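You operate a simulated robot arm through the tools that you are given. There is no shell and no other tool. Be economical: measure what you need, move in short steps, check, and stop when the job is done.

Carry out the task below with a simulated two-armed robot. There is one attempt and no reset: what you move stays moved.

Task
Free the green fabric piece from the finger bar and lay it on the green table.
Fine: the line is stopped. Lower the bar again, oiler knob to 0, white lever off.
Where things are to end (x, y in the base frame): green fabric piece within 0.06 m of [-0.42, 2.53].

The check looks at the end state, three seconds after you hand in, the way a careful person would. Anything else that was tipped, shoved, dropped, spilled or broken makes it a failure.

Robot
Two 7-joint arms with two-finger parallel grippers on one trunk, on a base that drives. Base frame: it is fixed to the floor where the robot stands at the start and does not move with it; the origin is under the middle of the robot, x ahead of it, y to its left, z up. Lengths are in m, angles in degrees, forces in N, time in s.
The left shoulder is at the start at [-0.106, 0.119, 0.757], the right one opposite. With the tool pointing down near the work surface each hand reaches from about 0.1 to 0.48 m from the robot's upright axis, wherever it stands, measured 20 degrees to its own side. Places, roughly: batch knob [1.7, 3.8, 1]; black lever [1.4, 3.8, 1]; blue lever [1.3, 2, 1]; finger bar [0.7, -0.2, 1]; green table top [-0.5, 2.9, 0.8]; grey knob of the stacker [1.7, 3.9, 1]; grey lever [1.1, 1.3, 0.9]; jog button of the stacker [1.8, 4, 1]; oiler knob [1.2, 2.8, 1]; power switch of the stacker [1.7, 4.1, 1]; push button of the stacker [1.8, 4, 1]; reset button of the stacker [1.8, 4.1, 1]; run button of the stacker [1.8, 3.8, 1]; sensor gap knob [1.8, 2.5, 1]; stop button of the stacker [1.8, 3.9, 1]; white lever [1.3, 3, 1]. Payload 3.43 kg a hand.
The TCP of each hand is the grasp point between the finger pads, 0.03 m short of the fingertips. In the tool frame z runs along the fingers and y along their closing line. Largest opening 0.094 m; finger width 0.028, thickness 0.01; the body of the gripper, 0.05 by 0.096 m, starts 0.055 m behind the TCP.
Orientation is that of the tool frame in the base frame, as a unit quaternion [x, y, z, w]. With the fingers straight down and closing along the base's y, the tool's x points along the base's -x, its y along +y and its z along -z.

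Tools
- The arms move only by the tool play_rows. It takes "left_steps", "right_steps" or both (then of equal length, played together; a hand with none holds still); each is a list of rows, each a list of 2 entries, a list of its own where there are three numbers: the shift along the tool's x, y, z in m, then the turn, a rotation vector about the tool's x, y, z in degrees. In form: [[[x, y, z], [rx, ry, rz]], ...]. A call has 1 to 12 rows; each row shifts and turns the commanded pose from where the row before left it, along the tool's axes as they then stand. "left_fingers" and "right_fingers" are, for a hand that has rows, the opening in per cent of the stroke, from 0 (shut) to 100 (fully open), set as the call begins (left out, the last holds). A row lasts 0.2 s, in which the tool goes at most 0.05 m and 8.6 degrees; a call with a longer step from one row to the next is refused whole, and so is a gripper value outside its range. Where a pose cannot be reached the arm comes as near as it can. A force on the tool above 40 N (or 10 N above the force at the start of the call, whichever is more), or a blocked arm, ends the call early, and 0.2 s more pass. Each finger travels about 0.153 m/s and halts on what it meets, pressing with about 20 N; the grip force reading is that of the motor and also rises with nothing between the fingers. The clock runs only during rows and for 0.2 s after the last one: add rows that do not move to give the fingers time. It gives the time, the measured TCP pose, the force on the tool (base axes), the opening and the grip force at its end, in the units of the frame above (readings bear some noise), with the torque about the TCP (base axes, N m) and any sound that the robot's microphone picked up.
- Cameras (640 x 400 px; columns grow to the right, rows downward): "scene" is now at [0.0437, -0.0081, 1.4737]; the picture's right is [-0.11, -0.99, 0.00], its down [-0.66, 0.07, -0.75] and it looks along [0.74, -0.08, -0.67] (base axes); focal length 293 px, centre (320, 200). "left" rides on the left gripper at [0.076, -0.014, -0.103] in its tool frame; the picture's right is [0.18, 0.98, 0.00], its down [-0.75, 0.14, -0.64] and it looks along [-0.63, 0.12, 0.77] (tool axes); focal length 243 px, centre (320, 200). "right" rides on the right gripper at [0.076, 0.014, -0.103] in its tool frame; the picture's right is [-0.18, 0.98, 0.00], its down [-0.75, -0.14, -0.64] and it looks along [-0.63, -0.12, 0.77] (tool axes); focal length 243 px, centre (320, 200). There is no depth. A picture from a camera that has moved, and an enlarged one, comes with that camera's place and axes in the base frame and with its lens.
- camera(camera): a new picture of that camera. The clock stands still meanwhile.
- slide_trunk(by): slides the trunk up (or, below 0, down) by that many m; the arms and the scene camera ride with it, the base frame stays. It gives what a move gives, with no picture.
- roll_base(legs): drives the robot by 1 to 6 legs, each [ahead, left, turn to the left] in m, m and degrees, along the robot's own axes; the way and the turn of a leg run together, so that a leg with both is an arc; at most 1.5 m and 180 degrees a leg. The arms and the cameras ride along, it lands a little off, and it stops where it bumps. It gives what a move gives.
- head_to(pan, tilt): turns the head with the scene camera to pan (to the left, within 143 degrees either way) and tilt (down, from -29 to 69), counted from straight ahead of the robot. It gives what a move gives.
- zoom(camera, box): a new picture of the part [left, top, right, bottom] of that camera's present view, enlarged. The clock stands still meanwhile.
- sign_off(): hands the job in; it is judged then, once.

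Go step by step. Nothing tells you exact positions but the pictures and the camera data: compare them with the known pose of the tool, close in by small moves and look again before you grip or let go. The budget is 120 turns and 92 pictures, counting those below and the enlarged ones. Unless the task says otherwise, let go and move clear before handing in.

The tools are called as name(argument=value, ...) on one line, values as JSON. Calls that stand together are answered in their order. play_rows: Moves the arms, as the interface text tells. Its arguments: {"type":"object","properties":{"left_steps":{"type":"array","items":{"type":"array"}},"left_fingers":{"type":"number"},"right_steps":{"type":"array","items":{"type":"array"}},"right_fingers":{"type":"number"}},"required":[]} The other tools are called the same way: slide_trunk (by) slides the trunk up or down; roll_base (legs) drives the base; head_to (pan, tilt) turns the head that bears the scene camera; camera (camera) takes a picture; zoom (camera, box) takes an enlarged picture of a part of a camera's view; sign_off () hands the job in.

At the start:

```text
time_s: 0.0
left_tcp_pos: [0.4653, 0.17, 0.9994]
left_tcp_rot: [0.0, 1.0, 0.0, 0.0]
left_force: [-0.7, 0.1, -0.3]
left_ft_torque: [-0.02, -0.04, -0.02]
left_finger_gap: 0.0938
left_grasp_force: 0.2
right_tcp_pos: [0.3378, -0.1349, 1.0005]
right_tcp_rot: [0.0, 1.0, 0.0, 0.0]
right_force: [0.2, 0.0, -0.4]
right_ft_torque: [0.02, 0.02, 0.01]
right_finger_gap: 0.0938
right_grasp_force: 0.1
trunk travel left (down, up): [-0.179, 0.157]
robot x, y, heading: [-0.0012, -0.0001, 0.1]
head pan, tilt: [-6.5, 41.7]
```

scene: 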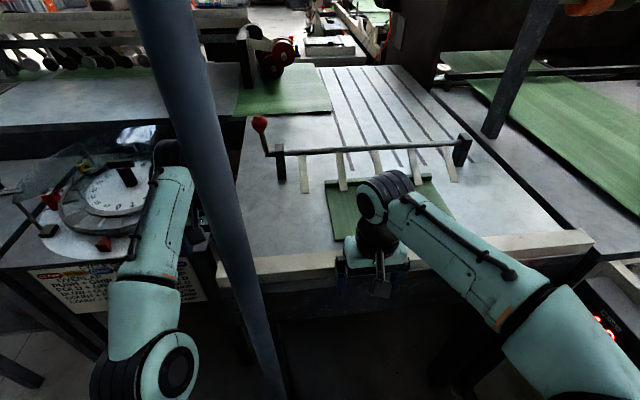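
right: 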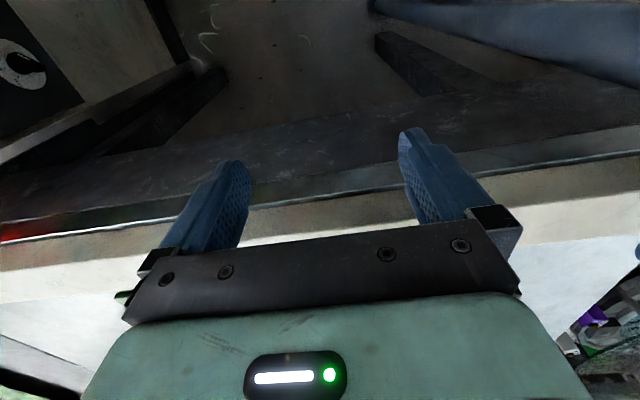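
left: 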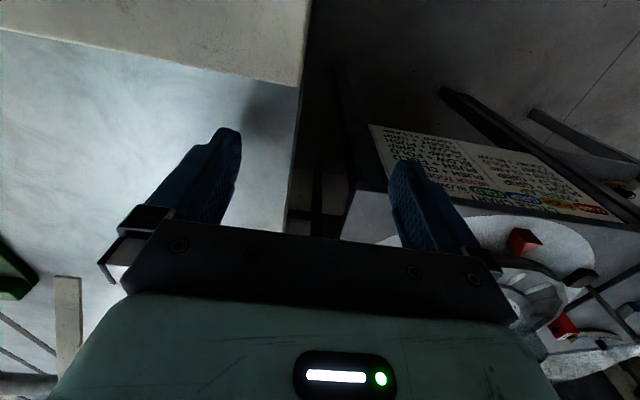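

I see the finger bar ahead with a red-knobbed crank at its left end, and the green piece under its fingers. I look closer before moving.

zoom(camera="scene", box=[230, 90, 490, 260])

zoom(camera="scene", box=[0, 110, 240, 310])

```text
2.35 times, centred on (360, 175) of scene
camera zoom: at [0.0437, -0.0081, 1.4737], right [-0.11, -0.99, 0.0], down [-0.66, 0.07, -0.75], along [0.74, -0.08, -0.67], focal length 690 px, centre (226, 259)
```

zoom: 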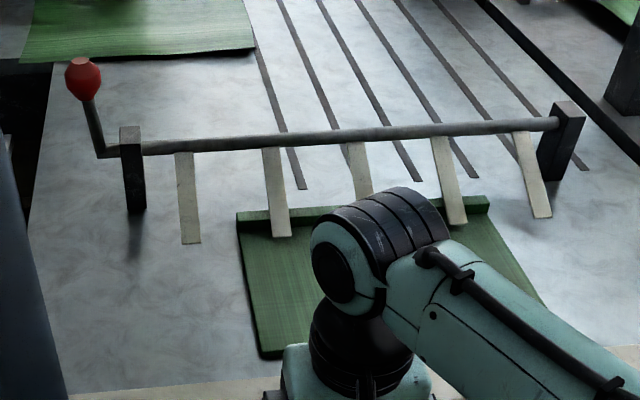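

```text
2.00 times, centred on (120, 210) of scene
camera zoom: at [0.0437, -0.0081, 1.4737], right [-0.11, -0.99, 0.0], down [-0.66, 0.07, -0.75], along [0.74, -0.08, -0.67], focal length 586 px, centre (720, 180)
```

zoom: 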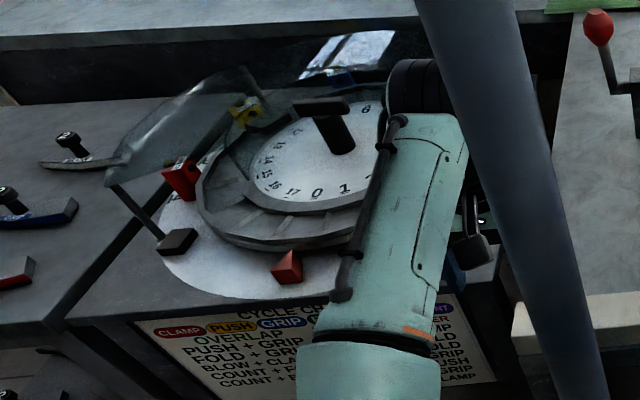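

Next I look around: the panel signs, the line's controls and the green table on the left.

head_to(pan=45, tilt=25)

camera(camera="scene")

head_to(pan=95, tilt=25)

camera(camera="scene")

```text
time_s: 1.2
left_tcp_pos: [0.4653, 0.1703, 0.9996]
left_tcp_rot: [0.0, 1.0, 0.0, 0.0]
left_force: [-0.6, -0.2, -0.3]
left_ft_torque: [-0.01, -0.02, 0.0]
left_finger_gap: 0.094
left_grasp_force: 0.1
right_tcp_pos: [0.3372, -0.133, 1.0011]
right_tcp_rot: [0.001, 1.0, 0.0, 0.0]
right_force: [0.0, -0.1, 0.8]
right_ft_torque: [-0.01, -0.01, -0.01]
right_finger_gap: 0.094
right_grasp_force: 0.0
trunk travel left (down, up): [-0.179, 0.157]
robot x, y, heading: [-0.0014, -0.0015, 0.0]
head pan, tilt: [45.0, 25.0]
```

```text
86 pictures are left
camera scene: at [0.0257, 0.0664, 1.4995], right [0.71, -0.71, 0.0], down [-0.3, -0.3, -0.91], along [0.64, 0.64, -0.42], focal length 293 px, centre (320, 200)
```

scene: 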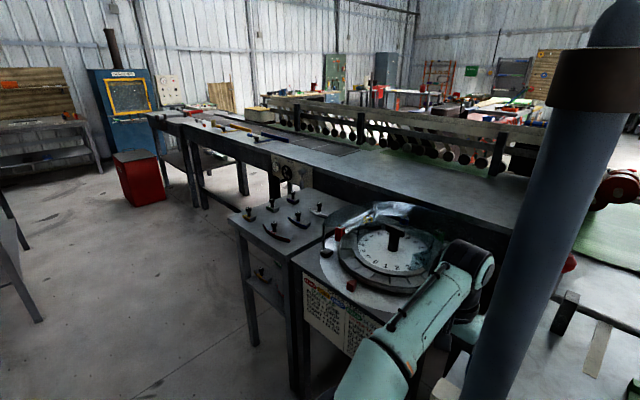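

```text
time_s: 2.4
left_tcp_pos: [0.465, 0.1696, 0.9992]
left_tcp_rot: [0.0, 1.0, 0.0, -0.001]
left_force: [-0.1, -0.6, 0.0]
left_ft_torque: [-0.02, -0.02, -0.01]
left_finger_gap: 0.094
left_grasp_force: 0.0
right_tcp_pos: [0.3384, -0.1334, 0.9998]
right_tcp_rot: [0.0, 1.0, 0.0, -0.001]
right_force: [0.2, -0.1, 0.6]
right_ft_torque: [0.0, 0.0, -0.03]
right_finger_gap: 0.0938
right_grasp_force: 0.0
trunk travel left (down, up): [-0.179, 0.157]
robot x, y, heading: [-0.0039, 0.0003, -0.0]
head pan, tilt: [95.0, 25.0]
```

```text
85 pictures are left
camera scene: at [-0.0475, 0.0931, 1.4995], right [1.0, 0.09, 0.0], down [0.04, -0.42, -0.91], along [-0.08, 0.9, -0.42], focal length 293 px, centre (320, 200)
```

scene: 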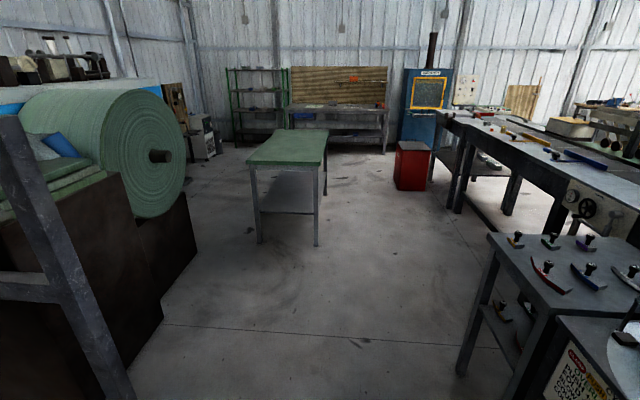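

The green table stands free to the left. I still need to understand the pole right in front of me, and see the crank better.

head_to(pan=15, tilt=65)

camera(camera="scene")

head_to(pan=15, tilt=5)

camera(camera="scene")

```text
time_s: 3.9
left_tcp_pos: [0.4653, 0.1704, 1.0007]
left_tcp_rot: [0.0, 1.0, 0.0, 0.0]
left_force: [0.7, -0.3, 0.3]
left_ft_torque: [0.02, -0.04, 0.02]
left_finger_gap: 0.0941
left_grasp_force: 0.2
right_tcp_pos: [0.3381, -0.1335, 1.0]
right_tcp_rot: [0.0, 1.0, 0.0, 0.0]
right_force: [-0.3, 0.0, -0.7]
right_ft_torque: [-0.04, -0.02, -0.01]
right_finger_gap: 0.0939
right_grasp_force: 0.1
trunk travel left (down, up): [-0.179, 0.157]
robot x, y, heading: [-0.0008, 0.0033, -0.0]
head pan, tilt: [15.0, 65.0]
```

```text
84 pictures are left
camera scene: at [0.0191, 0.0171, 1.4439], right [0.26, -0.97, 0.0], down [-0.88, -0.24, -0.42], along [0.41, 0.11, -0.91], focal length 293 px, centre (320, 200)
```

scene: 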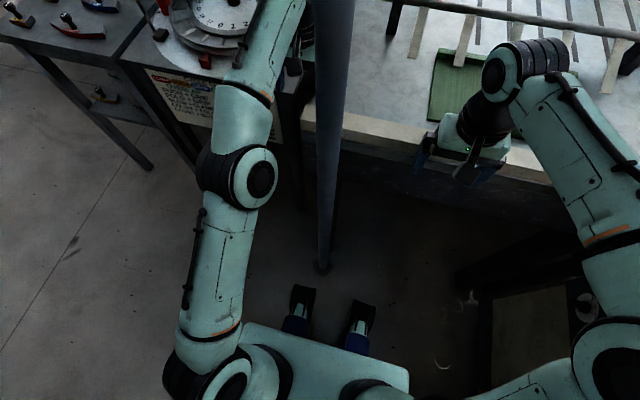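

```text
time_s: 5.2
left_tcp_pos: [0.465, 0.17, 0.9996]
left_tcp_rot: [0.001, 1.0, 0.0, 0.0]
left_force: [0.1, 0.4, 0.6]
left_ft_torque: [0.0, 0.0, 0.01]
left_finger_gap: 0.0942
left_grasp_force: 0.0
right_tcp_pos: [0.3378, -0.1342, 0.9996]
right_tcp_rot: [0.0, 1.0, 0.0, 0.0]
right_force: [0.9, 0.2, -0.5]
right_ft_torque: [0.0, -0.04, -0.01]
right_finger_gap: 0.0941
right_grasp_force: 0.0
trunk travel left (down, up): [-0.179, 0.157]
robot x, y, heading: [-0.0029, 0.0042, -0.1]
head pan, tilt: [15.0, 5.0]
```

```text
83 pictures are left
camera scene: at [0.0492, 0.0251, 1.5319], right [0.26, -0.97, 0.0], down [-0.08, -0.02, -1.0], along [0.96, 0.26, -0.09], focal length 293 px, centre (320, 200)
```

scene: 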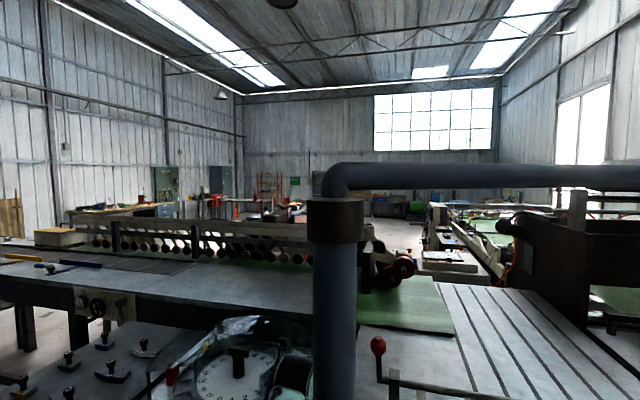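

A vertical pipe stands at about (0.31, 0.09), turning right overhead. I check the right side and the floor under the table to see where the base may drive.

head_to(pan=-35, tilt=55)

camera(camera="scene")

head_to(pan=-75, tilt=35)

camera(camera="scene")

```text
time_s: 6.4
left_tcp_pos: [0.4652, 0.1697, 0.9999]
left_tcp_rot: [0.0, 1.0, 0.0, 0.0]
left_force: [-0.7, -0.5, 0.5]
left_ft_torque: [-0.02, -0.02, -0.01]
left_finger_gap: 0.0941
left_grasp_force: 0.0
right_tcp_pos: [0.3377, -0.1332, 1.0015]
right_tcp_rot: [0.0, 1.0, -0.001, 0.0]
right_force: [0.5, 0.3, 0.9]
right_ft_torque: [-0.01, -0.01, 0.04]
right_finger_gap: 0.094
right_grasp_force: 0.2
trunk travel left (down, up): [-0.179, 0.157]
robot x, y, heading: [0.0007, -0.0005, 0.0]
head pan, tilt: [-35.0, 55.0]
```

```text
82 pictures are left
camera scene: at [0.0196, -0.04, 1.4555], right [-0.57, -0.82, 0.0], down [-0.67, 0.47, -0.57], along [0.47, -0.33, -0.82], focal length 293 px, centre (320, 200)
```

scene: 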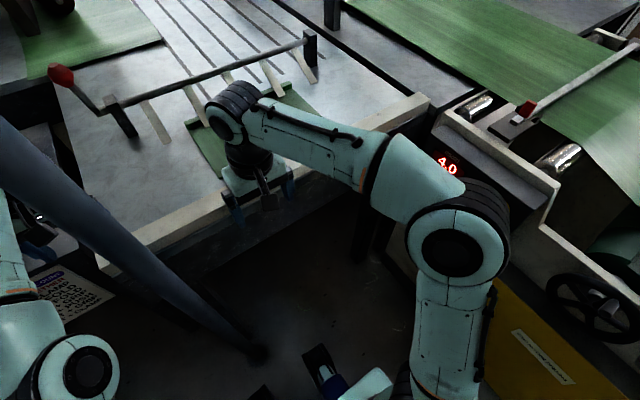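

```text
time_s: 7.5
left_tcp_pos: [0.4661, 0.17, 1.0006]
left_tcp_rot: [0.0, 1.0, 0.0, 0.0]
left_force: [-0.2, 0.2, 0.6]
left_ft_torque: [-0.02, 0.0, -0.01]
left_finger_gap: 0.094
left_grasp_force: 0.1
right_tcp_pos: [0.3367, -0.1342, 0.9991]
right_tcp_rot: [0.0, 1.0, 0.001, 0.0]
right_force: [0.0, 0.6, 0.3]
right_ft_torque: [0.02, 0.03, -0.03]
right_finger_gap: 0.0939
right_grasp_force: 0.1
trunk travel left (down, up): [-0.179, 0.157]
robot x, y, heading: [0.0014, 0.0, 0.2]
head pan, tilt: [-75.0, 35.0]
```

```text
81 pictures are left
camera scene: at [-0.0167, -0.0837, 1.4837], right [-0.97, -0.26, 0.0], down [-0.15, 0.55, -0.82], along [0.21, -0.79, -0.57], focal length 293 px, centre (320, 200)
```

scene: 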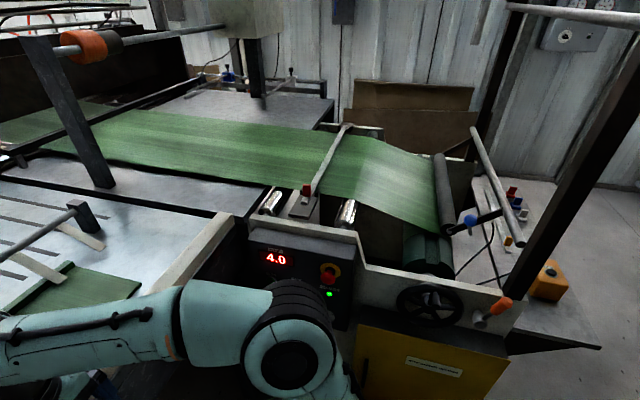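

The task bar's knob is near (0.68, 0.06, 1.155); the fabric lies about x 0.51–0.76, y -0.1–-0.44. I'll work with the right arm, passing the pipe on its right, so first I pull the left hand back out of the way.

play_rows(left_steps=[[[0.045, 0.01, 0], [0, 0, 0]], [[0.045, 0.01, 0], [0, 0, 0]], [[0.04, 0.025, 0], [0, 0, 0]], [[0.04, 0.025, 0], [0, 0, 0]], [[0.04, 0.025, 0], [0, 0, 0]], [[0.04, 0.025, 0], [0, 0, 0]], [[0.04, 0.025, 0], [0, 0, 0]], [[0.04, 0.025, 0], [0, 0, 0]], [[0.04, 0.025, 0], [0, 0, 0]]])

head_to(pan=55, tilt=60)

camera(camera="scene")

```text
time_s: 7.9
left_tcp_pos: [0.4309, 0.1826, 1.0177]
left_tcp_rot: [-0.015, 0.999, -0.007, 0.041]
left_force: [3.9, 1.3, 3.5]
left_ft_torque: [-0.15, -0.06, 0.19]
left_finger_gap: 0.0934
left_grasp_force: 0.0
right_tcp_pos: [0.3383, -0.1346, 1.0012]
right_tcp_rot: [0.0, 1.0, 0.001, 0.0]
right_force: [-0.2, 0.7, 0.0]
right_ft_torque: [0.01, -0.03, -0.01]
right_finger_gap: 0.0939
right_grasp_force: 0.0
trunk travel left (down, up): [-0.179, 0.157]
robot x, y, heading: [-0.0007, 0.0027, 0.1]
head pan, tilt: [-75.0, 35.0]
stopped in row 2 (left hand): the force on the tool passed its limit at 88 N (the readings are from after the stop); the commanded pose is now the measured one
```

```text
time_s: 10.0
left_tcp_pos: [0.4308, 0.1819, 1.0172]
left_tcp_rot: [-0.015, 0.999, -0.008, 0.041]
left_force: [9.4, 2.1, 8.9]
left_ft_torque: [-0.46, -0.12, 0.44]
left_finger_gap: 0.0938
left_grasp_force: 0.1
right_tcp_pos: [0.3385, -0.1338, 1.0002]
right_tcp_rot: [0.0, 1.0, 0.0, 0.0]
right_force: [0.5, -0.4, 0.2]
right_ft_torque: [-0.03, 0.01, 0.01]
right_finger_gap: 0.0942
right_grasp_force: 0.0
trunk travel left (down, up): [-0.179, 0.157]
robot x, y, heading: [-0.0016, -0.0031, 0.2]
head pan, tilt: [55.0, 60.0]
```

```text
80 pictures are left
camera scene: at [-0.0003, 0.0559, 1.4495], right [0.82, -0.57, 0.0], down [-0.5, -0.71, -0.5], along [0.29, 0.41, -0.87], focal length 293 px, centre (320, 200)
```

scene: 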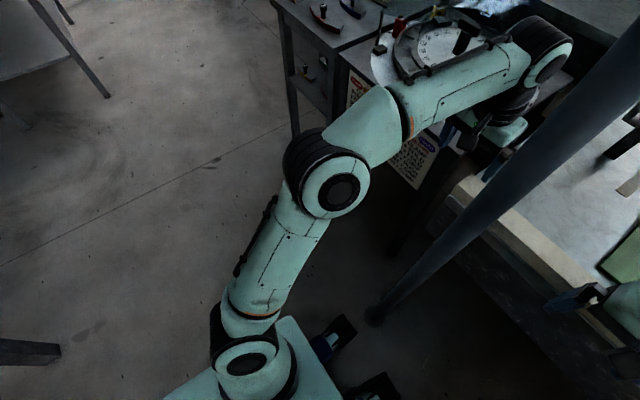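

The left hand met something right away. I look close at the left hand and its surroundings.

zoom(camera="scene", box=[360, 0, 640, 180])

camera(camera="left")

```text
2.22 times, centred on (500, 90) of scene
camera zoom: at [-0.0003, 0.0559, 1.4495], right [0.82, -0.57, 0.0], down [-0.5, -0.71, -0.5], along [0.29, 0.41, -0.87], focal length 651 px, centre (-80, 444)
```

zoom: 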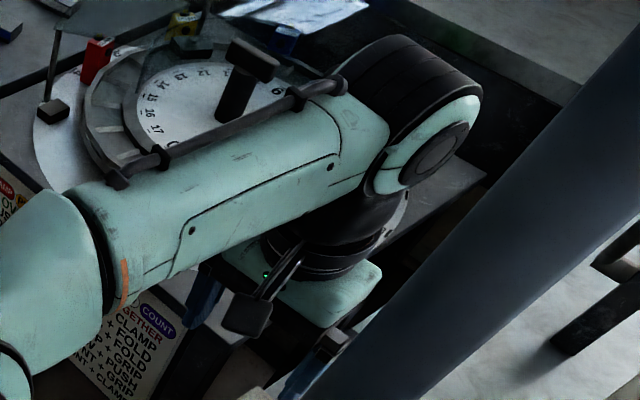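

```text
78 pictures are left
camera left: at [0.3466, 0.1674, 1.113], right [-0.21, 0.98, -0.03], down [0.69, 0.17, 0.7], along [0.69, 0.13, -0.71], focal length 243 px, centre (320, 200)
```

left: 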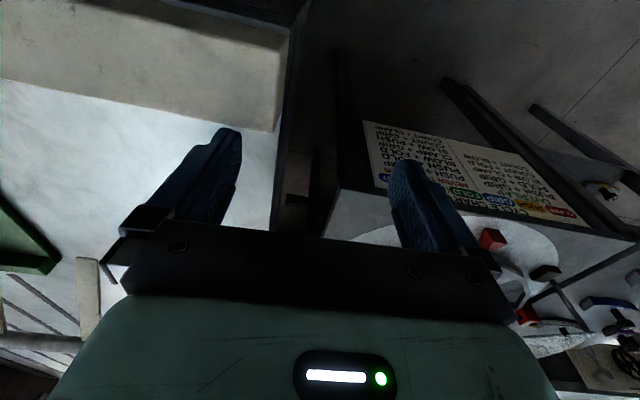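

Contact is likely the hand's camera against the pipe or the forearm. I back off forward a little and read the force.

play_rows(left_steps=[[[-0.015, 0, 0], [0, 0, 0]], [[-0.015, 0, 0], [0, 0, 0]], [[0, 0, 0], [0, 0, 0]]])

play_rows(left_steps=[[[0, 0.015, 0], [0, 0, 0]], [[0, 0.015, 0], [0, 0, 0]], [[0, 0, 0], [0, 0, 0]]])

```text
time_s: 10.8
left_tcp_pos: [0.4612, 0.1822, 1.0196]
left_tcp_rot: [-0.015, 0.999, -0.007, 0.04]
left_force: [0.2, 0.3, 0.2]
left_ft_torque: [-0.06, -0.01, 0.01]
left_finger_gap: 0.0941
left_grasp_force: 0.1
right_tcp_pos: [0.3372, -0.1335, 1.0008]
right_tcp_rot: [0.0, 1.0, 0.0, 0.001]
right_force: [-0.2, 0.0, 1.1]
right_ft_torque: [0.0, -0.04, 0.04]
right_finger_gap: 0.0941
right_grasp_force: 0.1
trunk travel left (down, up): [-0.179, 0.157]
robot x, y, heading: [0.004, 0.0019, -0.0]
head pan, tilt: [55.0, 60.0]
```

```text
time_s: 11.6
left_tcp_pos: [0.4587, 0.2127, 1.0162]
left_tcp_rot: [-0.015, 0.999, -0.008, 0.04]
left_force: [-0.2, -0.3, 0.1]
left_ft_torque: [-0.01, -0.02, -0.02]
left_finger_gap: 0.094
left_grasp_force: 0.2
right_tcp_pos: [0.3383, -0.1338, 1.0008]
right_tcp_rot: [0.0, 1.0, -0.001, 0.0]
right_force: [0.4, -0.4, -0.5]
right_ft_torque: [-0.01, 0.01, 0.03]
right_finger_gap: 0.094
right_grasp_force: 0.2
trunk travel left (down, up): [-0.179, 0.157]
robot x, y, heading: [0.0005, -0.0018, -0.1]
head pan, tilt: [55.0, 60.0]
```

Free again. The forearm probably meets the hand's camera when folding, so I yaw the left hand to bring the camera to its outer side, then retract.

play_rows(left_steps=[[[0, 0, 0], [0, 2, 8]], [[0, 0, 0], [0, 2, 8]], [[0, 0, 0], [0, 0, 8]], [[0, 0, 0], [0, 0, 8]], [[0, 0, 0], [0, 0, 8]], [[0, 0, 0], [0, 0, 8]], [[0, 0, 0], [0, 0, 8]], [[0, 0, 0], [0, 0, 8]]])

camera(camera="scene")

```text
time_s: 13.4
left_tcp_pos: [0.4587, 0.2138, 1.0182]
left_tcp_rot: [0.519, 0.855, 0.001, 0.007]
left_force: [-0.7, 0.4, 1.0]
left_ft_torque: [0.01, 0.0, 0.01]
left_finger_gap: 0.0938
left_grasp_force: 0.2
right_tcp_pos: [0.3375, -0.1336, 1.0009]
right_tcp_rot: [0.0, 1.0, 0.0, 0.0]
right_force: [-0.2, 0.0, 0.6]
right_ft_torque: [-0.02, -0.02, 0.0]
right_finger_gap: 0.094
right_grasp_force: 0.0
trunk travel left (down, up): [-0.179, 0.157]
robot x, y, heading: [0.0013, 0.0031, -0.0]
head pan, tilt: [55.0, 60.0]
```

```text
77 pictures are left
camera scene: at [-0.0012, 0.0559, 1.4494], right [0.82, -0.57, 0.0], down [-0.5, -0.71, -0.5], along [0.29, 0.41, -0.87], focal length 293 px, centre (320, 200)
```

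scene: 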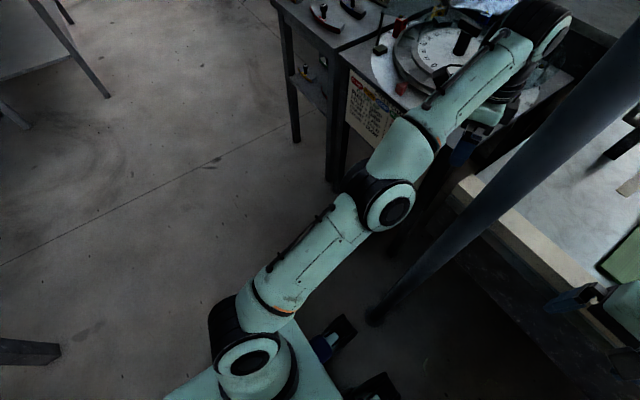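

play_rows(left_steps=[[[0.032, -0.0286, 0], [0, 0, 0]], [[0.032, -0.0286, 0], [0, 0, 0]], [[0.032, -0.0286, 0], [0, 0, 0]], [[0.032, -0.0286, 0], [0, 0, 0]], [[0.032, -0.0286, 0], [0, 0, 0]]])

camera(camera="scene")

```text
time_s: 14.6
left_tcp_pos: [0.2577, 0.2906, 1.0174]
left_tcp_rot: [0.518, 0.856, 0.001, 0.007]
left_force: [-0.7, -0.1, -0.5]
left_ft_torque: [0.01, 0.03, 0.01]
left_finger_gap: 0.0941
left_grasp_force: 0.1
right_tcp_pos: [0.3376, -0.1335, 1.0007]
right_tcp_rot: [0.0, 1.0, 0.0, 0.0]
right_force: [0.7, 0.4, -0.7]
right_ft_torque: [0.02, -0.03, 0.01]
right_finger_gap: 0.0939
right_grasp_force: 0.0
trunk travel left (down, up): [-0.179, 0.157]
robot x, y, heading: [0.0017, 0.0002, -0.2]
head pan, tilt: [55.0, 60.0]
```

```text
76 pictures are left
camera scene: at [-0.0025, 0.0562, 1.4494], right [0.82, -0.57, 0.0], down [-0.5, -0.71, -0.5], along [0.29, 0.41, -0.87], focal length 293 px, centre (320, 200)
```

scene: 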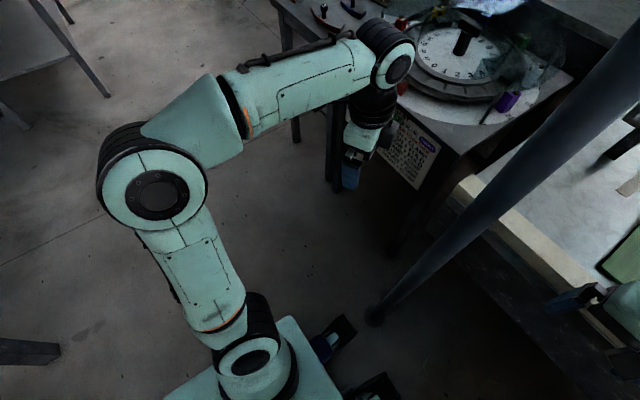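

play_rows(left_steps=[[[0.0208, -0.04, 0], [0, 0, 0]], [[0.0208, -0.04, 0], [0, 0, 0]], [[0.0208, -0.04, 0], [0, 0, 0]], [[0.0208, -0.04, 0], [0, 0, 0]], [[0.0208, -0.04, 0], [0, 0, 0]]])

camera(camera="scene")

```text
time_s: 15.8
left_tcp_pos: [0.0334, 0.2898, 1.0156]
left_tcp_rot: [0.518, 0.855, 0.001, 0.007]
left_force: [0.2, 0.1, -0.5]
left_ft_torque: [0.0, 0.0, 0.0]
left_finger_gap: 0.0938
left_grasp_force: 0.0
right_tcp_pos: [0.3374, -0.1345, 1.0002]
right_tcp_rot: [0.0, 1.0, 0.0, 0.0]
right_force: [0.4, 0.6, 0.1]
right_ft_torque: [-0.02, -0.01, -0.01]
right_finger_gap: 0.0938
right_grasp_force: 0.0
trunk travel left (down, up): [-0.179, 0.157]
robot x, y, heading: [-0.0001, 0.0022, 0.0]
head pan, tilt: [55.0, 60.0]
```

```text
75 pictures are left
camera scene: at [-0.0023, 0.0559, 1.4494], right [0.82, -0.57, 0.0], down [-0.5, -0.71, -0.5], along [0.29, 0.41, -0.87], focal length 293 px, centre (320, 200)
```

scene: 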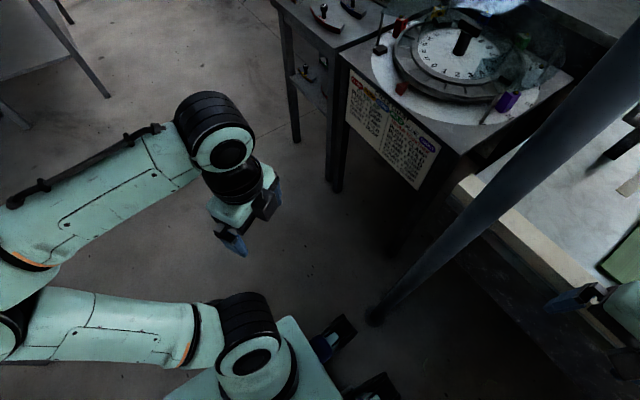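

The left arm is now compact behind the pipe. I shift the base right, then a little ahead.

roll_base(legs=[[0, -0.16, 0], [0.06, 0, 0]])

head_to(pan=0, tilt=50)

camera(camera="scene")

```text
time_s: 18.4
left_tcp_pos: [0.0704, 0.136, 1.014]
left_tcp_rot: [0.518, 0.855, 0.0, 0.006]
left_force: [0.3, -0.2, -0.5]
left_ft_torque: [0.0, 0.0, 0.01]
left_finger_gap: 0.0942
left_grasp_force: 0.1
right_tcp_pos: [0.3637, -0.2881, 1.003]
right_tcp_rot: [0.0, 1.0, 0.0, -0.017]
right_force: [-0.1, 0.1, -0.3]
right_ft_torque: [0.0, -0.01, 0.0]
right_finger_gap: 0.0942
right_grasp_force: 0.0
trunk travel left (down, up): [-0.179, 0.157]
robot x, y, heading: [0.0337, -0.1551, 0.1]
head pan, tilt: [55.0, 60.0]
stopped in leg 2: the force on the tool passed its limit at 84 N (the readings are from after the stop); the commanded pose is now the measured one
```

```text
time_s: 19.6
left_tcp_pos: [0.0691, 0.1356, 1.0138]
left_tcp_rot: [0.518, 0.855, 0.0, 0.006]
left_force: [0.0, 0.4, -0.4]
left_ft_torque: [-0.02, 0.01, -0.02]
left_finger_gap: 0.0939
left_grasp_force: 0.0
right_tcp_pos: [0.3646, -0.2891, 1.0011]
right_tcp_rot: [0.0, 1.0, -0.001, -0.015]
right_force: [-0.2, -0.1, -0.5]
right_ft_torque: [-0.01, 0.02, -0.04]
right_finger_gap: 0.0942
right_grasp_force: 0.0
trunk travel left (down, up): [-0.179, 0.157]
robot x, y, heading: [0.0361, -0.1534, 0.0]
head pan, tilt: [0.0, 50.0]
```

```text
74 pictures are left
camera scene: at [0.0725, -0.1537, 1.462], right [0.0, -1.0, 0.0], down [-0.77, 0.0, -0.64], along [0.64, 0.0, -0.77], focal length 293 px, centre (320, 200)
```

scene: 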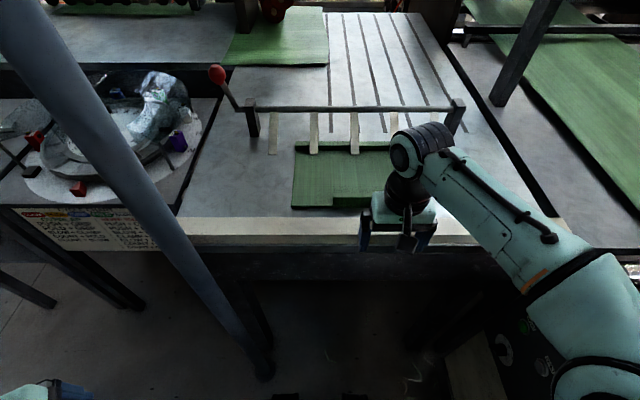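

The stop was the fingers at the table's front rail: it is higher than I thought (table top about z 0.95, rail front about x 0.38). Bar axis is about (0.72, z 1.05), knob (0.68, 0.065, 1.155). I back and raise the right hand.

play_rows(right_steps=[[[0.03, 0, 0], [0, 0, 0]], [[0, 0, -0.045], [0, 1.8, 0]], [[0, 0, -0.045], [0, 0, 0]], [[0, 0, -0.045], [0, 0, 0]], [[0, 0, -0.045], [0, 0, 0]]])

zoom(camera="scene", box=[190, 50, 510, 250])

camera(camera="right")

```text
time_s: 21.0
left_tcp_pos: [0.0695, 0.134, 1.0154]
left_tcp_rot: [0.518, 0.855, 0.001, 0.005]
left_force: [-0.3, -0.2, 0.5]
left_ft_torque: [0.01, 0.04, 0.01]
left_finger_gap: 0.0942
left_grasp_force: 0.2
right_tcp_pos: [0.3234, -0.2689, 1.1369]
right_tcp_rot: [-0.062, 0.997, 0.014, -0.043]
right_force: [-0.4, -0.7, 0.1]
right_ft_torque: [0.03, 0.03, 0.01]
right_finger_gap: 0.0939
right_grasp_force: 0.1
right hand out of reach, approached as far as the arm can: row 4, 5
trunk travel left (down, up): [-0.179, 0.157]
robot x, y, heading: [0.0356, -0.1552, -0.0]
head pan, tilt: [0.0, 50.0]
stopped in row 5 (right hand): the arm was blocked; the commanded pose is now the measured one
```

```text
2.00 times, centred on (350, 150) of scene
camera zoom: at [0.074, -0.156, 1.462], right [0.0, -1.0, 0.0], down [-0.77, 0.0, -0.64], along [0.64, 0.0, -0.77], focal length 586 px, centre (260, 300)
```

zoom: 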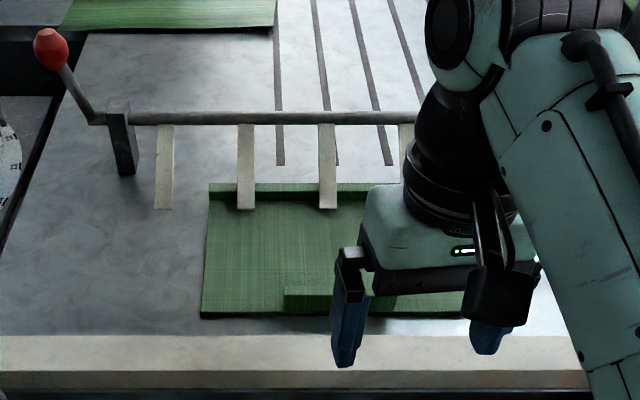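

```text
72 pictures are left
camera right: at [0.2548, -0.2673, 1.2456], right [0.06, 1.0, 0.02], down [0.82, -0.06, 0.57], along [0.57, -0.02, -0.82], focal length 243 px, centre (320, 200)
```

right: 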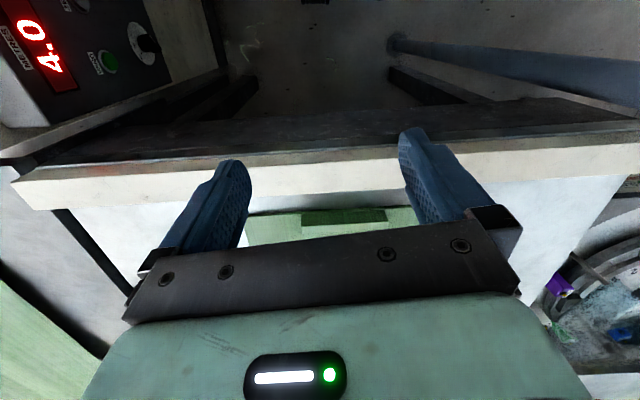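

The piece has a raised tab near its front edge (about x 0.485, y -0.24) to hold, and a raised hem behind the fingers. I raise the trunk for reach, then stretch the right hand out over the table before driving ahead.

slide_trunk(by=0.15)

play_rows(right_steps=[[[-0.04, 0, 0], [0, 0, 0]], [[-0.04, 0.01, 0], [0, 0, 0]], [[-0.04, 0.01, 0], [0, 0, 0]], [[-0.04, 0.01, 0], [0, 0, 0]]])

head_to(pan=-45, tilt=55)

camera(camera="scene")

```text
time_s: 22.8
left_tcp_pos: [0.0681, 0.1354, 1.1638]
left_tcp_rot: [0.519, 0.855, 0.0, 0.007]
left_force: [-0.7, 0.1, 0.0]
left_ft_torque: [0.02, 0.0, 0.02]
left_finger_gap: 0.094
left_grasp_force: 0.1
right_tcp_pos: [0.32, -0.2683, 1.2864]
right_tcp_rot: [-0.062, 0.997, 0.013, -0.042]
right_force: [-0.4, -0.2, -0.5]
right_ft_torque: [-0.05, 0.0, 0.01]
right_finger_gap: 0.0942
right_grasp_force: 0.0
trunk travel left (down, up): [-0.329, 0.007]
robot x, y, heading: [0.0354, -0.1516, -0.1]
head pan, tilt: [0.0, 50.0]
```

```text
time_s: 23.8
left_tcp_pos: [0.0713, 0.1362, 1.1657]
left_tcp_rot: [0.518, 0.856, 0.0, 0.007]
left_force: [-0.6, 0.5, 0.7]
left_ft_torque: [0.0, -0.01, 0.02]
left_finger_gap: 0.0939
left_grasp_force: 0.2
right_tcp_pos: [0.435, -0.2473, 1.2475]
right_tcp_rot: [-0.061, 0.997, 0.013, -0.043]
right_force: [-0.7, -0.7, -0.2]
right_ft_torque: [0.0, 0.01, 0.0]
right_finger_gap: 0.0944
right_grasp_force: 0.1
right hand out of reach, approached as far as the arm can: row 2, 3, 4
trunk travel left (down, up): [-0.329, 0.007]
robot x, y, heading: [0.0317, -0.1571, 0.1]
head pan, tilt: [0.0, 50.0]
```

```text
time_s: 24.9
left_tcp_pos: [0.0686, 0.1361, 1.1664]
left_tcp_rot: [0.519, 0.855, 0.0, 0.006]
left_force: [-1.0, 0.0, -0.9]
left_ft_torque: [-0.02, 0.0, 0.0]
left_finger_gap: 0.0942
left_grasp_force: 0.0
right_tcp_pos: [0.433, -0.2469, 1.2487]
right_tcp_rot: [-0.061, 0.997, 0.012, -0.043]
right_force: [-0.7, -0.5, -0.9]
right_ft_torque: [0.02, 0.0, 0.03]
right_finger_gap: 0.0939
right_grasp_force: 0.1
trunk travel left (down, up): [-0.329, 0.007]
robot x, y, heading: [0.0356, -0.1551, 0.2]
head pan, tilt: [-45.0, 55.0]
```

```text
71 pictures are left
camera scene: at [0.0422, -0.2045, 1.6093], right [-0.71, -0.71, 0.0], down [-0.58, 0.58, -0.57], along [0.41, -0.41, -0.82], focal length 293 px, centre (320, 200)
```

scene: 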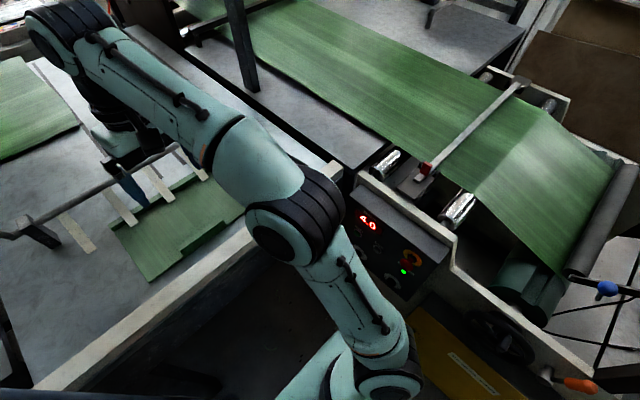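

The arm is clear of the panel. Before driving I check the overhead run of the pipe, since the head and wrist are now high.

head_to(pan=0, tilt=10)

camera(camera="scene")

```text
time_s: 26.0
left_tcp_pos: [0.0689, 0.1357, 1.1654]
left_tcp_rot: [0.518, 0.855, 0.0, 0.006]
left_force: [0.0, 0.0, -0.2]
left_ft_torque: [0.01, 0.01, 0.02]
left_finger_gap: 0.0939
left_grasp_force: 0.1
right_tcp_pos: [0.4321, -0.2476, 1.2486]
right_tcp_rot: [-0.061, 0.997, 0.013, -0.043]
right_force: [0.1, -0.4, 0.3]
right_ft_torque: [-0.02, -0.02, 0.02]
right_finger_gap: 0.0942
right_grasp_force: 0.0
trunk travel left (down, up): [-0.329, 0.007]
robot x, y, heading: [0.0348, -0.1582, -0.1]
head pan, tilt: [0.0, 10.0]
```

```text
70 pictures are left
camera scene: at [0.0841, -0.1537, 1.6776], right [0.0, -1.0, 0.0], down [-0.17, 0.0, -0.98], along [0.98, 0.0, -0.17], focal length 293 px, centre (320, 200)
```

scene: 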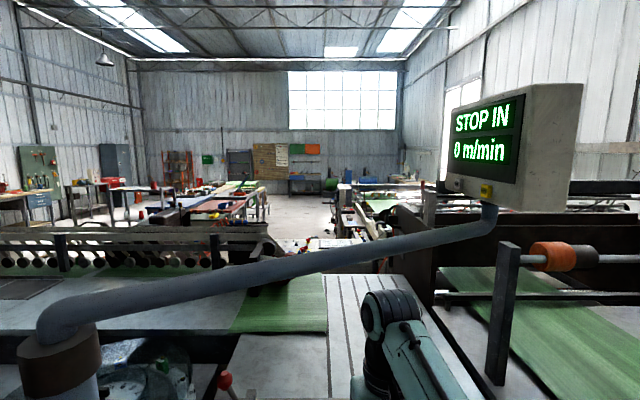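

The pole carries a display (line stopped, 0 m/min) on an arm at z ≈ 1.53 above the right wrist, so I must stay low. I lower the hand and pitch the fingers forward before driving.

play_rows(right_steps=[[[0, 0, 0.04], [0, 0, 0]], [[0, 0, 0.04], [0, 0, 0]], [[0, 0, 0], [0, -8, 0]], [[0, 0, 0], [0, -8, 0]], [[0, 0, 0], [0, -8, 0]], [[0, 0, 0], [0, -8, 0]], [[0, 0, 0], [0, -8, 0]], [[0, 0, 0], [0, -8, 0]], [[0, 0, 0], [0, -8, 0]], [[0, 0, 0], [0, -8, 0]]])

head_to(pan=-20, tilt=50)

camera(camera="scene")

```text
time_s: 28.2
left_tcp_pos: [0.0682, 0.137, 1.165]
left_tcp_rot: [0.518, 0.856, 0.0, 0.006]
left_force: [-0.1, 0.2, -0.8]
left_ft_torque: [0.02, 0.03, -0.03]
left_finger_gap: 0.094
left_grasp_force: 0.0
right_tcp_pos: [0.4243, -0.2442, 1.1693]
right_tcp_rot: [-0.046, 0.868, 0.045, 0.492]
right_force: [0.1, -0.4, 0.5]
right_ft_torque: [0.0, 0.03, -0.01]
right_finger_gap: 0.094
right_grasp_force: 0.1
trunk travel left (down, up): [-0.329, 0.007]
robot x, y, heading: [0.0362, -0.1548, 0.1]
head pan, tilt: [0.0, 10.0]
```

```text
time_s: 29.3
left_tcp_pos: [0.069, 0.135, 1.1655]
left_tcp_rot: [0.518, 0.855, 0.0, 0.006]
left_force: [0.5, 0.2, 0.2]
left_ft_torque: [-0.01, 0.03, 0.04]
left_finger_gap: 0.0939
left_grasp_force: 0.1
right_tcp_pos: [0.4258, -0.2426, 1.1706]
right_tcp_rot: [-0.045, 0.868, 0.044, 0.492]
right_force: [0.3, -0.1, -0.2]
right_ft_torque: [-0.04, -0.04, 0.01]
right_finger_gap: 0.0938
right_grasp_force: 0.1
trunk travel left (down, up): [-0.329, 0.007]
robot x, y, heading: [0.0343, -0.154, 0.1]
head pan, tilt: [-20.0, 50.0]
```

```text
69 pictures are left
camera scene: at [0.0635, -0.1798, 1.6158], right [-0.34, -0.94, 0.0], down [-0.72, 0.26, -0.64], along [0.6, -0.22, -0.77], focal length 293 px, centre (320, 200)
```

scene: 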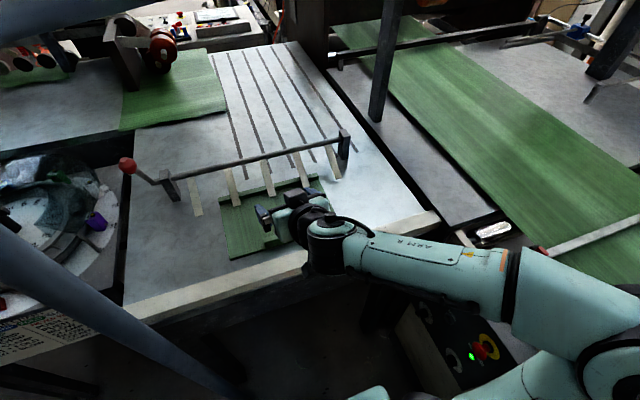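

The elbow rides well above the panel. I drive ahead slowly.

roll_base(legs=[[0.06, 0, 0], [0.05, 0, 0]])

head_to(pan=10, tilt=55)

camera(camera="scene")

```text
time_s: 30.8
left_tcp_pos: [0.1618, 0.1345, 1.1665]
left_tcp_rot: [0.515, 0.857, -0.001, 0.005]
left_force: [1.2, 0.2, 0.5]
left_ft_torque: [0.0, 0.07, -0.01]
left_finger_gap: 0.094
left_grasp_force: 0.1
right_tcp_pos: [0.5196, -0.2421, 1.1703]
right_tcp_rot: [-0.049, 0.869, 0.046, 0.491]
right_force: [0.8, 0.2, -0.5]
right_ft_torque: [0.0, 0.0, 0.01]
right_finger_gap: 0.0941
right_grasp_force: 0.1
trunk travel left (down, up): [-0.329, 0.007]
robot x, y, heading: [0.1236, -0.1553, 0.2]
head pan, tilt: [-20.0, 50.0]
stopped in leg 2: the robot was blocked; the commanded pose is now the measured one
```

```text
time_s: 31.7
left_tcp_pos: [0.1564, 0.1343, 1.1641]
left_tcp_rot: [0.515, 0.857, 0.0, 0.007]
left_force: [-0.6, 0.4, 0.0]
left_ft_torque: [0.0, 0.0, 0.01]
left_finger_gap: 0.0937
left_grasp_force: 0.0
right_tcp_pos: [0.5142, -0.2428, 1.1704]
right_tcp_rot: [-0.048, 0.868, 0.045, 0.492]
right_force: [0.0, -0.1, 0.6]
right_ft_torque: [-0.02, 0.01, 0.01]
right_finger_gap: 0.0939
right_grasp_force: 0.0
trunk travel left (down, up): [-0.329, 0.007]
robot x, y, heading: [0.121, -0.1547, 0.6]
head pan, tilt: [10.0, 55.0]
```

```text
68 pictures are left
camera scene: at [0.1512, -0.1424, 1.6093], right [0.18, -0.98, 0.0], down [-0.81, -0.15, -0.57], along [0.56, 0.1, -0.82], focal length 293 px, centre (320, 200)
```

scene: 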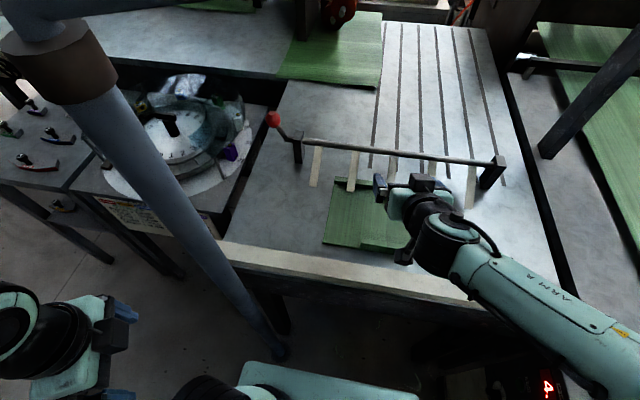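

The base is stopped softly under the table at x≈0.12; knob measures (0.68, 0.066, 1.15). I yaw the right hand to the left and bring it to a pre-grasp 0.1 m short of the knob.

play_rows(right_steps=[[[0, 0, 0], [-6.43, 0.23, -3.83]], [[0, 0, 0], [-6.43, 0.23, -3.83]], [[0, 0, 0], [-6.43, 0.23, -3.83]], [[-0.0215, 0.0308, 0.0283], [0, 0, 0]], [[-0.0215, 0.0308, 0.0283], [0, 0, 0]], [[-0.0215, 0.0308, 0.0283], [0, 0, 0]], [[-0.0215, 0.0308, 0.0283], [0, 0, 0]], [[-0.0215, 0.0308, 0.0283], [0, 0, 0]]])

camera(camera="right")

camera(camera="scene")

```text
time_s: 33.5
left_tcp_pos: [0.1581, 0.1349, 1.1642]
left_tcp_rot: [0.516, 0.857, 0.0, 0.007]
left_force: [1.3, 0.4, 0.5]
left_ft_torque: [-0.02, 0.04, -0.02]
left_finger_gap: 0.094
left_grasp_force: 0.0
right_tcp_pos: [0.5948, -0.0184, 1.1936]
right_tcp_rot: [-0.215, 0.843, 0.139, 0.474]
right_force: [0.5, 0.3, -0.3]
right_ft_torque: [-0.03, -0.01, 0.03]
right_finger_gap: 0.094
right_grasp_force: 0.1
trunk travel left (down, up): [-0.329, 0.007]
robot x, y, heading: [0.1221, -0.1542, 0.3]
head pan, tilt: [10.0, 55.0]
```

```text
67 pictures are left
camera right: at [0.4762, -0.07, 1.1808], right [-0.4, 0.9, 0.19], down [-0.06, -0.23, 0.97], along [0.91, 0.38, 0.15], focal length 243 px, centre (320, 200)
```

right: 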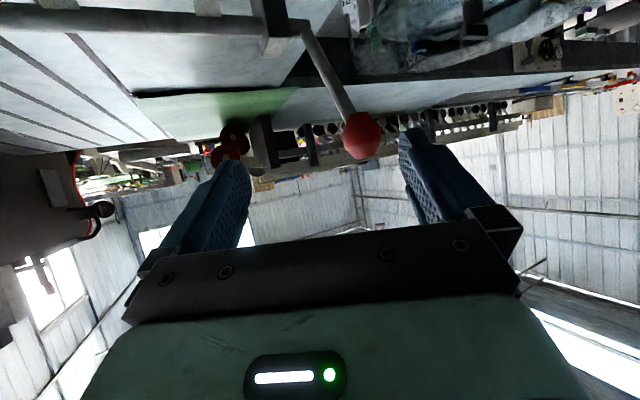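

```text
66 pictures are left
camera scene: at [0.1519, -0.1409, 1.6093], right [0.18, -0.98, 0.0], down [-0.81, -0.15, -0.57], along [0.56, 0.1, -0.82], focal length 293 px, centre (320, 200)
```

scene: 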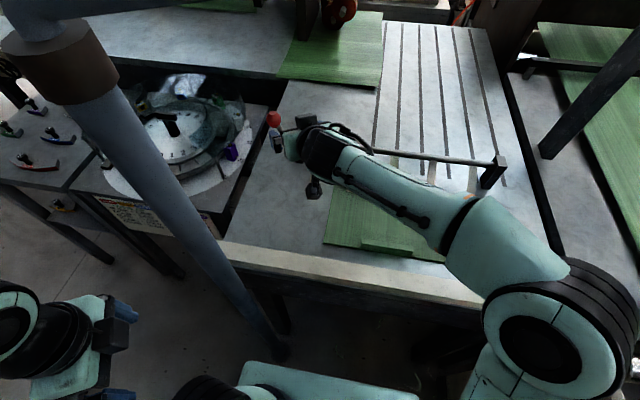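

The knob shows clearly between where the fingers will pass: about (0.68, 0.07, 1.162), 0.037 m wide. I centre and advance around it, then look.

play_rows(right_steps=[[[-0.016, 0.017, 0], [0, 0, 0]], [[-0.016, 0.0165, 0.01], [0, 0, 0]], [[0, 0, 0.035], [0, 0, 0]], [[0, 0, 0.035], [0, 0, 0]], [[0, 0, 0.033], [0, 0, 0]]])

camera(camera="right")

```text
time_s: 34.7
left_tcp_pos: [0.1569, 0.1357, 1.1643]
left_tcp_rot: [0.515, 0.857, 0.0, 0.007]
left_force: [-0.9, -0.9, 0.1]
left_ft_torque: [-0.04, 0.0, -0.03]
left_finger_gap: 0.0939
left_grasp_force: 0.0
right_tcp_pos: [0.6755, 0.0646, 1.1643]
right_tcp_rot: [-0.214, 0.842, 0.14, 0.475]
right_force: [-0.5, -0.2, 0.2]
right_ft_torque: [-0.01, 0.01, 0.0]
right_finger_gap: 0.0937
right_grasp_force: 0.0
trunk travel left (down, up): [-0.329, 0.007]
robot x, y, heading: [0.1244, -0.1577, 0.4]
head pan, tilt: [10.0, 55.0]
```

```text
65 pictures are left
camera right: at [0.5583, 0.0136, 1.1525], right [-0.4, 0.9, 0.19], down [-0.06, -0.23, 0.97], along [0.91, 0.38, 0.15], focal length 243 px, centre (320, 200)
```

right: 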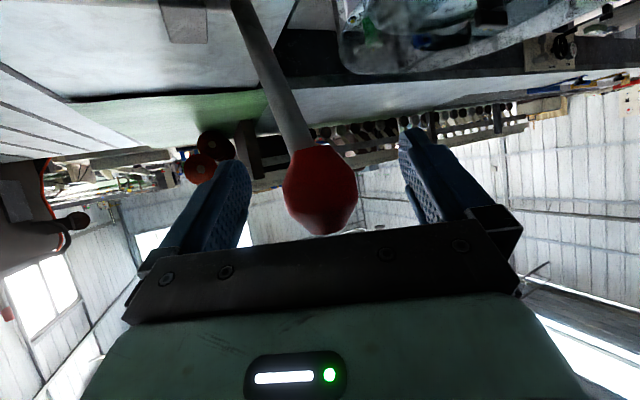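

The knob sits right at the grasp point. I close on it.

play_rows(right_steps=[[[0, 0, 0], [0, 0, 0]], [[0, 0, 0], [0, 0, 0]], [[0, 0, 0], [0, 0, 0]]], right_fingers=0)

```text
time_s: 35.5
left_tcp_pos: [0.1558, 0.1356, 1.1646]
left_tcp_rot: [0.515, 0.857, 0.0, 0.007]
left_force: [-0.2, 0.5, -0.2]
left_ft_torque: [0.02, -0.03, 0.01]
left_finger_gap: 0.0942
left_grasp_force: 0.0
right_tcp_pos: [0.6733, 0.0656, 1.1658]
right_tcp_rot: [-0.216, 0.842, 0.141, 0.474]
right_force: [-3.2, 4.1, 0.2]
right_ft_torque: [0.19, 0.16, 0.07]
right_finger_gap: 0.04
right_grasp_force: 45.0
trunk travel left (down, up): [-0.329, 0.007]
robot x, y, heading: [0.1217, -0.1551, 0.2]
head pan, tilt: [10.0, 55.0]
```

Holding the knob; I move it away along its arc (about the bar axis) a few cm and watch the force.

play_rows(right_steps=[[[-0.0112, -0.0072, 0.0085], [0, 0, 0]], [[-0.0095, -0.0073, 0.0095], [0, 0, 0]], [[-0.0078, -0.0074, 0.0106], [0, 0, 0]], [[0, 0, 0], [0, 0, 0]]])

zoom(camera="scene", box=[220, 80, 540, 280])

```text
time_s: 36.5
left_tcp_pos: [0.1555, 0.1368, 1.1657]
left_tcp_rot: [0.515, 0.857, -0.001, 0.008]
left_force: [-0.8, 0.0, 1.1]
left_ft_torque: [0.0, -0.03, -0.01]
left_finger_gap: 0.0944
left_grasp_force: 0.0
right_tcp_pos: [0.7172, 0.0653, 1.1763]
right_tcp_rot: [-0.216, 0.842, 0.14, 0.474]
right_force: [-10.3, 8.3, 2.2]
right_ft_torque: [-0.33, 0.97, -0.17]
right_finger_gap: 0.0356
right_grasp_force: 44.4
trunk travel left (down, up): [-0.329, 0.007]
robot x, y, heading: [0.1263, -0.1576, 0.2]
head pan, tilt: [10.0, 55.0]
```

```text
2.00 times, centred on (380, 180) of scene
camera zoom: at [0.1493, -0.1406, 1.6093], right [0.18, -0.98, 0.0], down [-0.81, -0.15, -0.57], along [0.57, 0.1, -0.82], focal length 586 px, centre (200, 240)
```

zoom: 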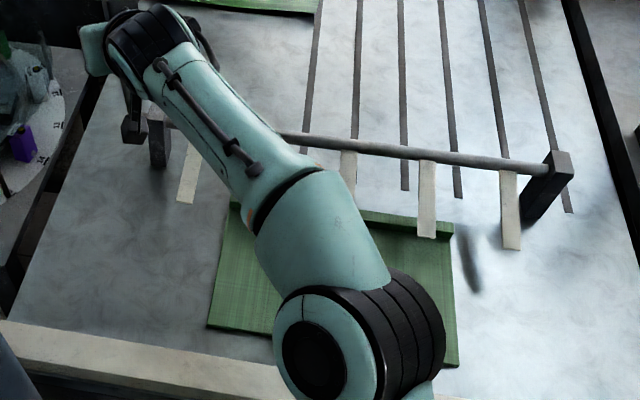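

The fingers have begun to rise (shadows parted). I carry on along the arc.

play_rows(right_steps=[[[-0.008, -0.0105, 0.0165], [0, 0, 0]], [[-0.0045, -0.0106, 0.0186], [0, 0, 0]], [[-0.0006, -0.0092, 0.0179], [0, 0, 0]], [[0, 0, 0], [0, 0, 0]]])

zoom(camera="scene", box=[220, 80, 540, 280])

```text
time_s: 37.2
left_tcp_pos: [0.1552, 0.1347, 1.1651]
left_tcp_rot: [0.514, 0.858, 0.001, 0.007]
left_force: [0.1, -0.2, 0.1]
left_ft_torque: [0.03, 0.03, 0.01]
left_finger_gap: 0.0938
left_grasp_force: 0.1
right_tcp_pos: [0.751, 0.0655, 1.1762]
right_tcp_rot: [-0.218, 0.833, 0.151, 0.485]
right_force: [-2.4, 9.9, 7.7]
right_ft_torque: [-0.58, 0.39, -0.2]
right_finger_gap: 0.0354
right_grasp_force: 45.0
right hand out of reach, approached as far as the arm can: row 2, 3
trunk travel left (down, up): [-0.329, 0.007]
robot x, y, heading: [0.1234, -0.1557, 0.4]
head pan, tilt: [10.0, 55.0]
stopped in row 3 (right hand): the force on the tool passed its limit at 50 N (the readings are from after the stop); the commanded pose is now the measured one
```

```text
2.00 times, centred on (380, 180) of scene
camera zoom: at [0.1509, -0.142, 1.6092], right [0.18, -0.98, 0.0], down [-0.81, -0.15, -0.57], along [0.56, 0.1, -0.82], focal length 586 px, centre (200, 240)
```

zoom: 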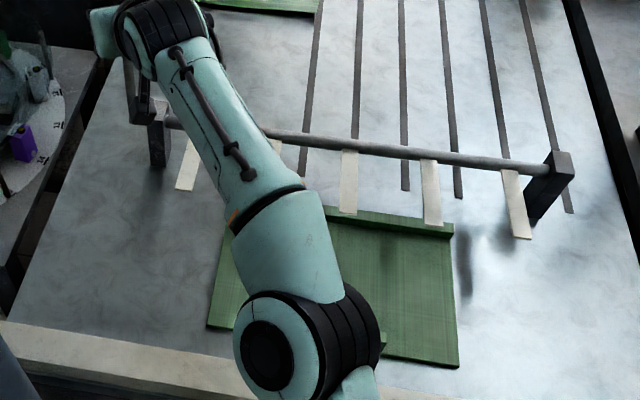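

The bar is up about 36°, at the limit of this arm posture. I pitch the hand more level (pivoting on the ball knob) to gain reach, then push on to find the end of travel.

play_rows(right_steps=[[[0, 0, 0], [0, -7, 0]], [[0, 0, 0], [0, -7, 0]], [[0, 0, 0], [0, -7, 0]], [[0, 0, 0], [0, -7, 0]]])

```text
time_s: 38.2
left_tcp_pos: [0.1526, 0.1366, 1.1648]
left_tcp_rot: [0.514, 0.858, 0.001, 0.008]
left_force: [0.4, -0.5, 0.3]
left_ft_torque: [0.0, 0.02, -0.02]
left_finger_gap: 0.0941
left_grasp_force: 0.1
right_tcp_pos: [0.7462, 0.0682, 1.1833]
right_tcp_rot: [-0.176, 0.686, 0.202, 0.677]
right_force: [-9.2, 14.4, 28.6]
right_ft_torque: [-0.76, 1.5, -0.18]
right_finger_gap: 0.036
right_grasp_force: 45.1
trunk travel left (down, up): [-0.329, 0.007]
robot x, y, heading: [0.128, -0.1543, 0.4]
head pan, tilt: [10.0, 55.0]
```

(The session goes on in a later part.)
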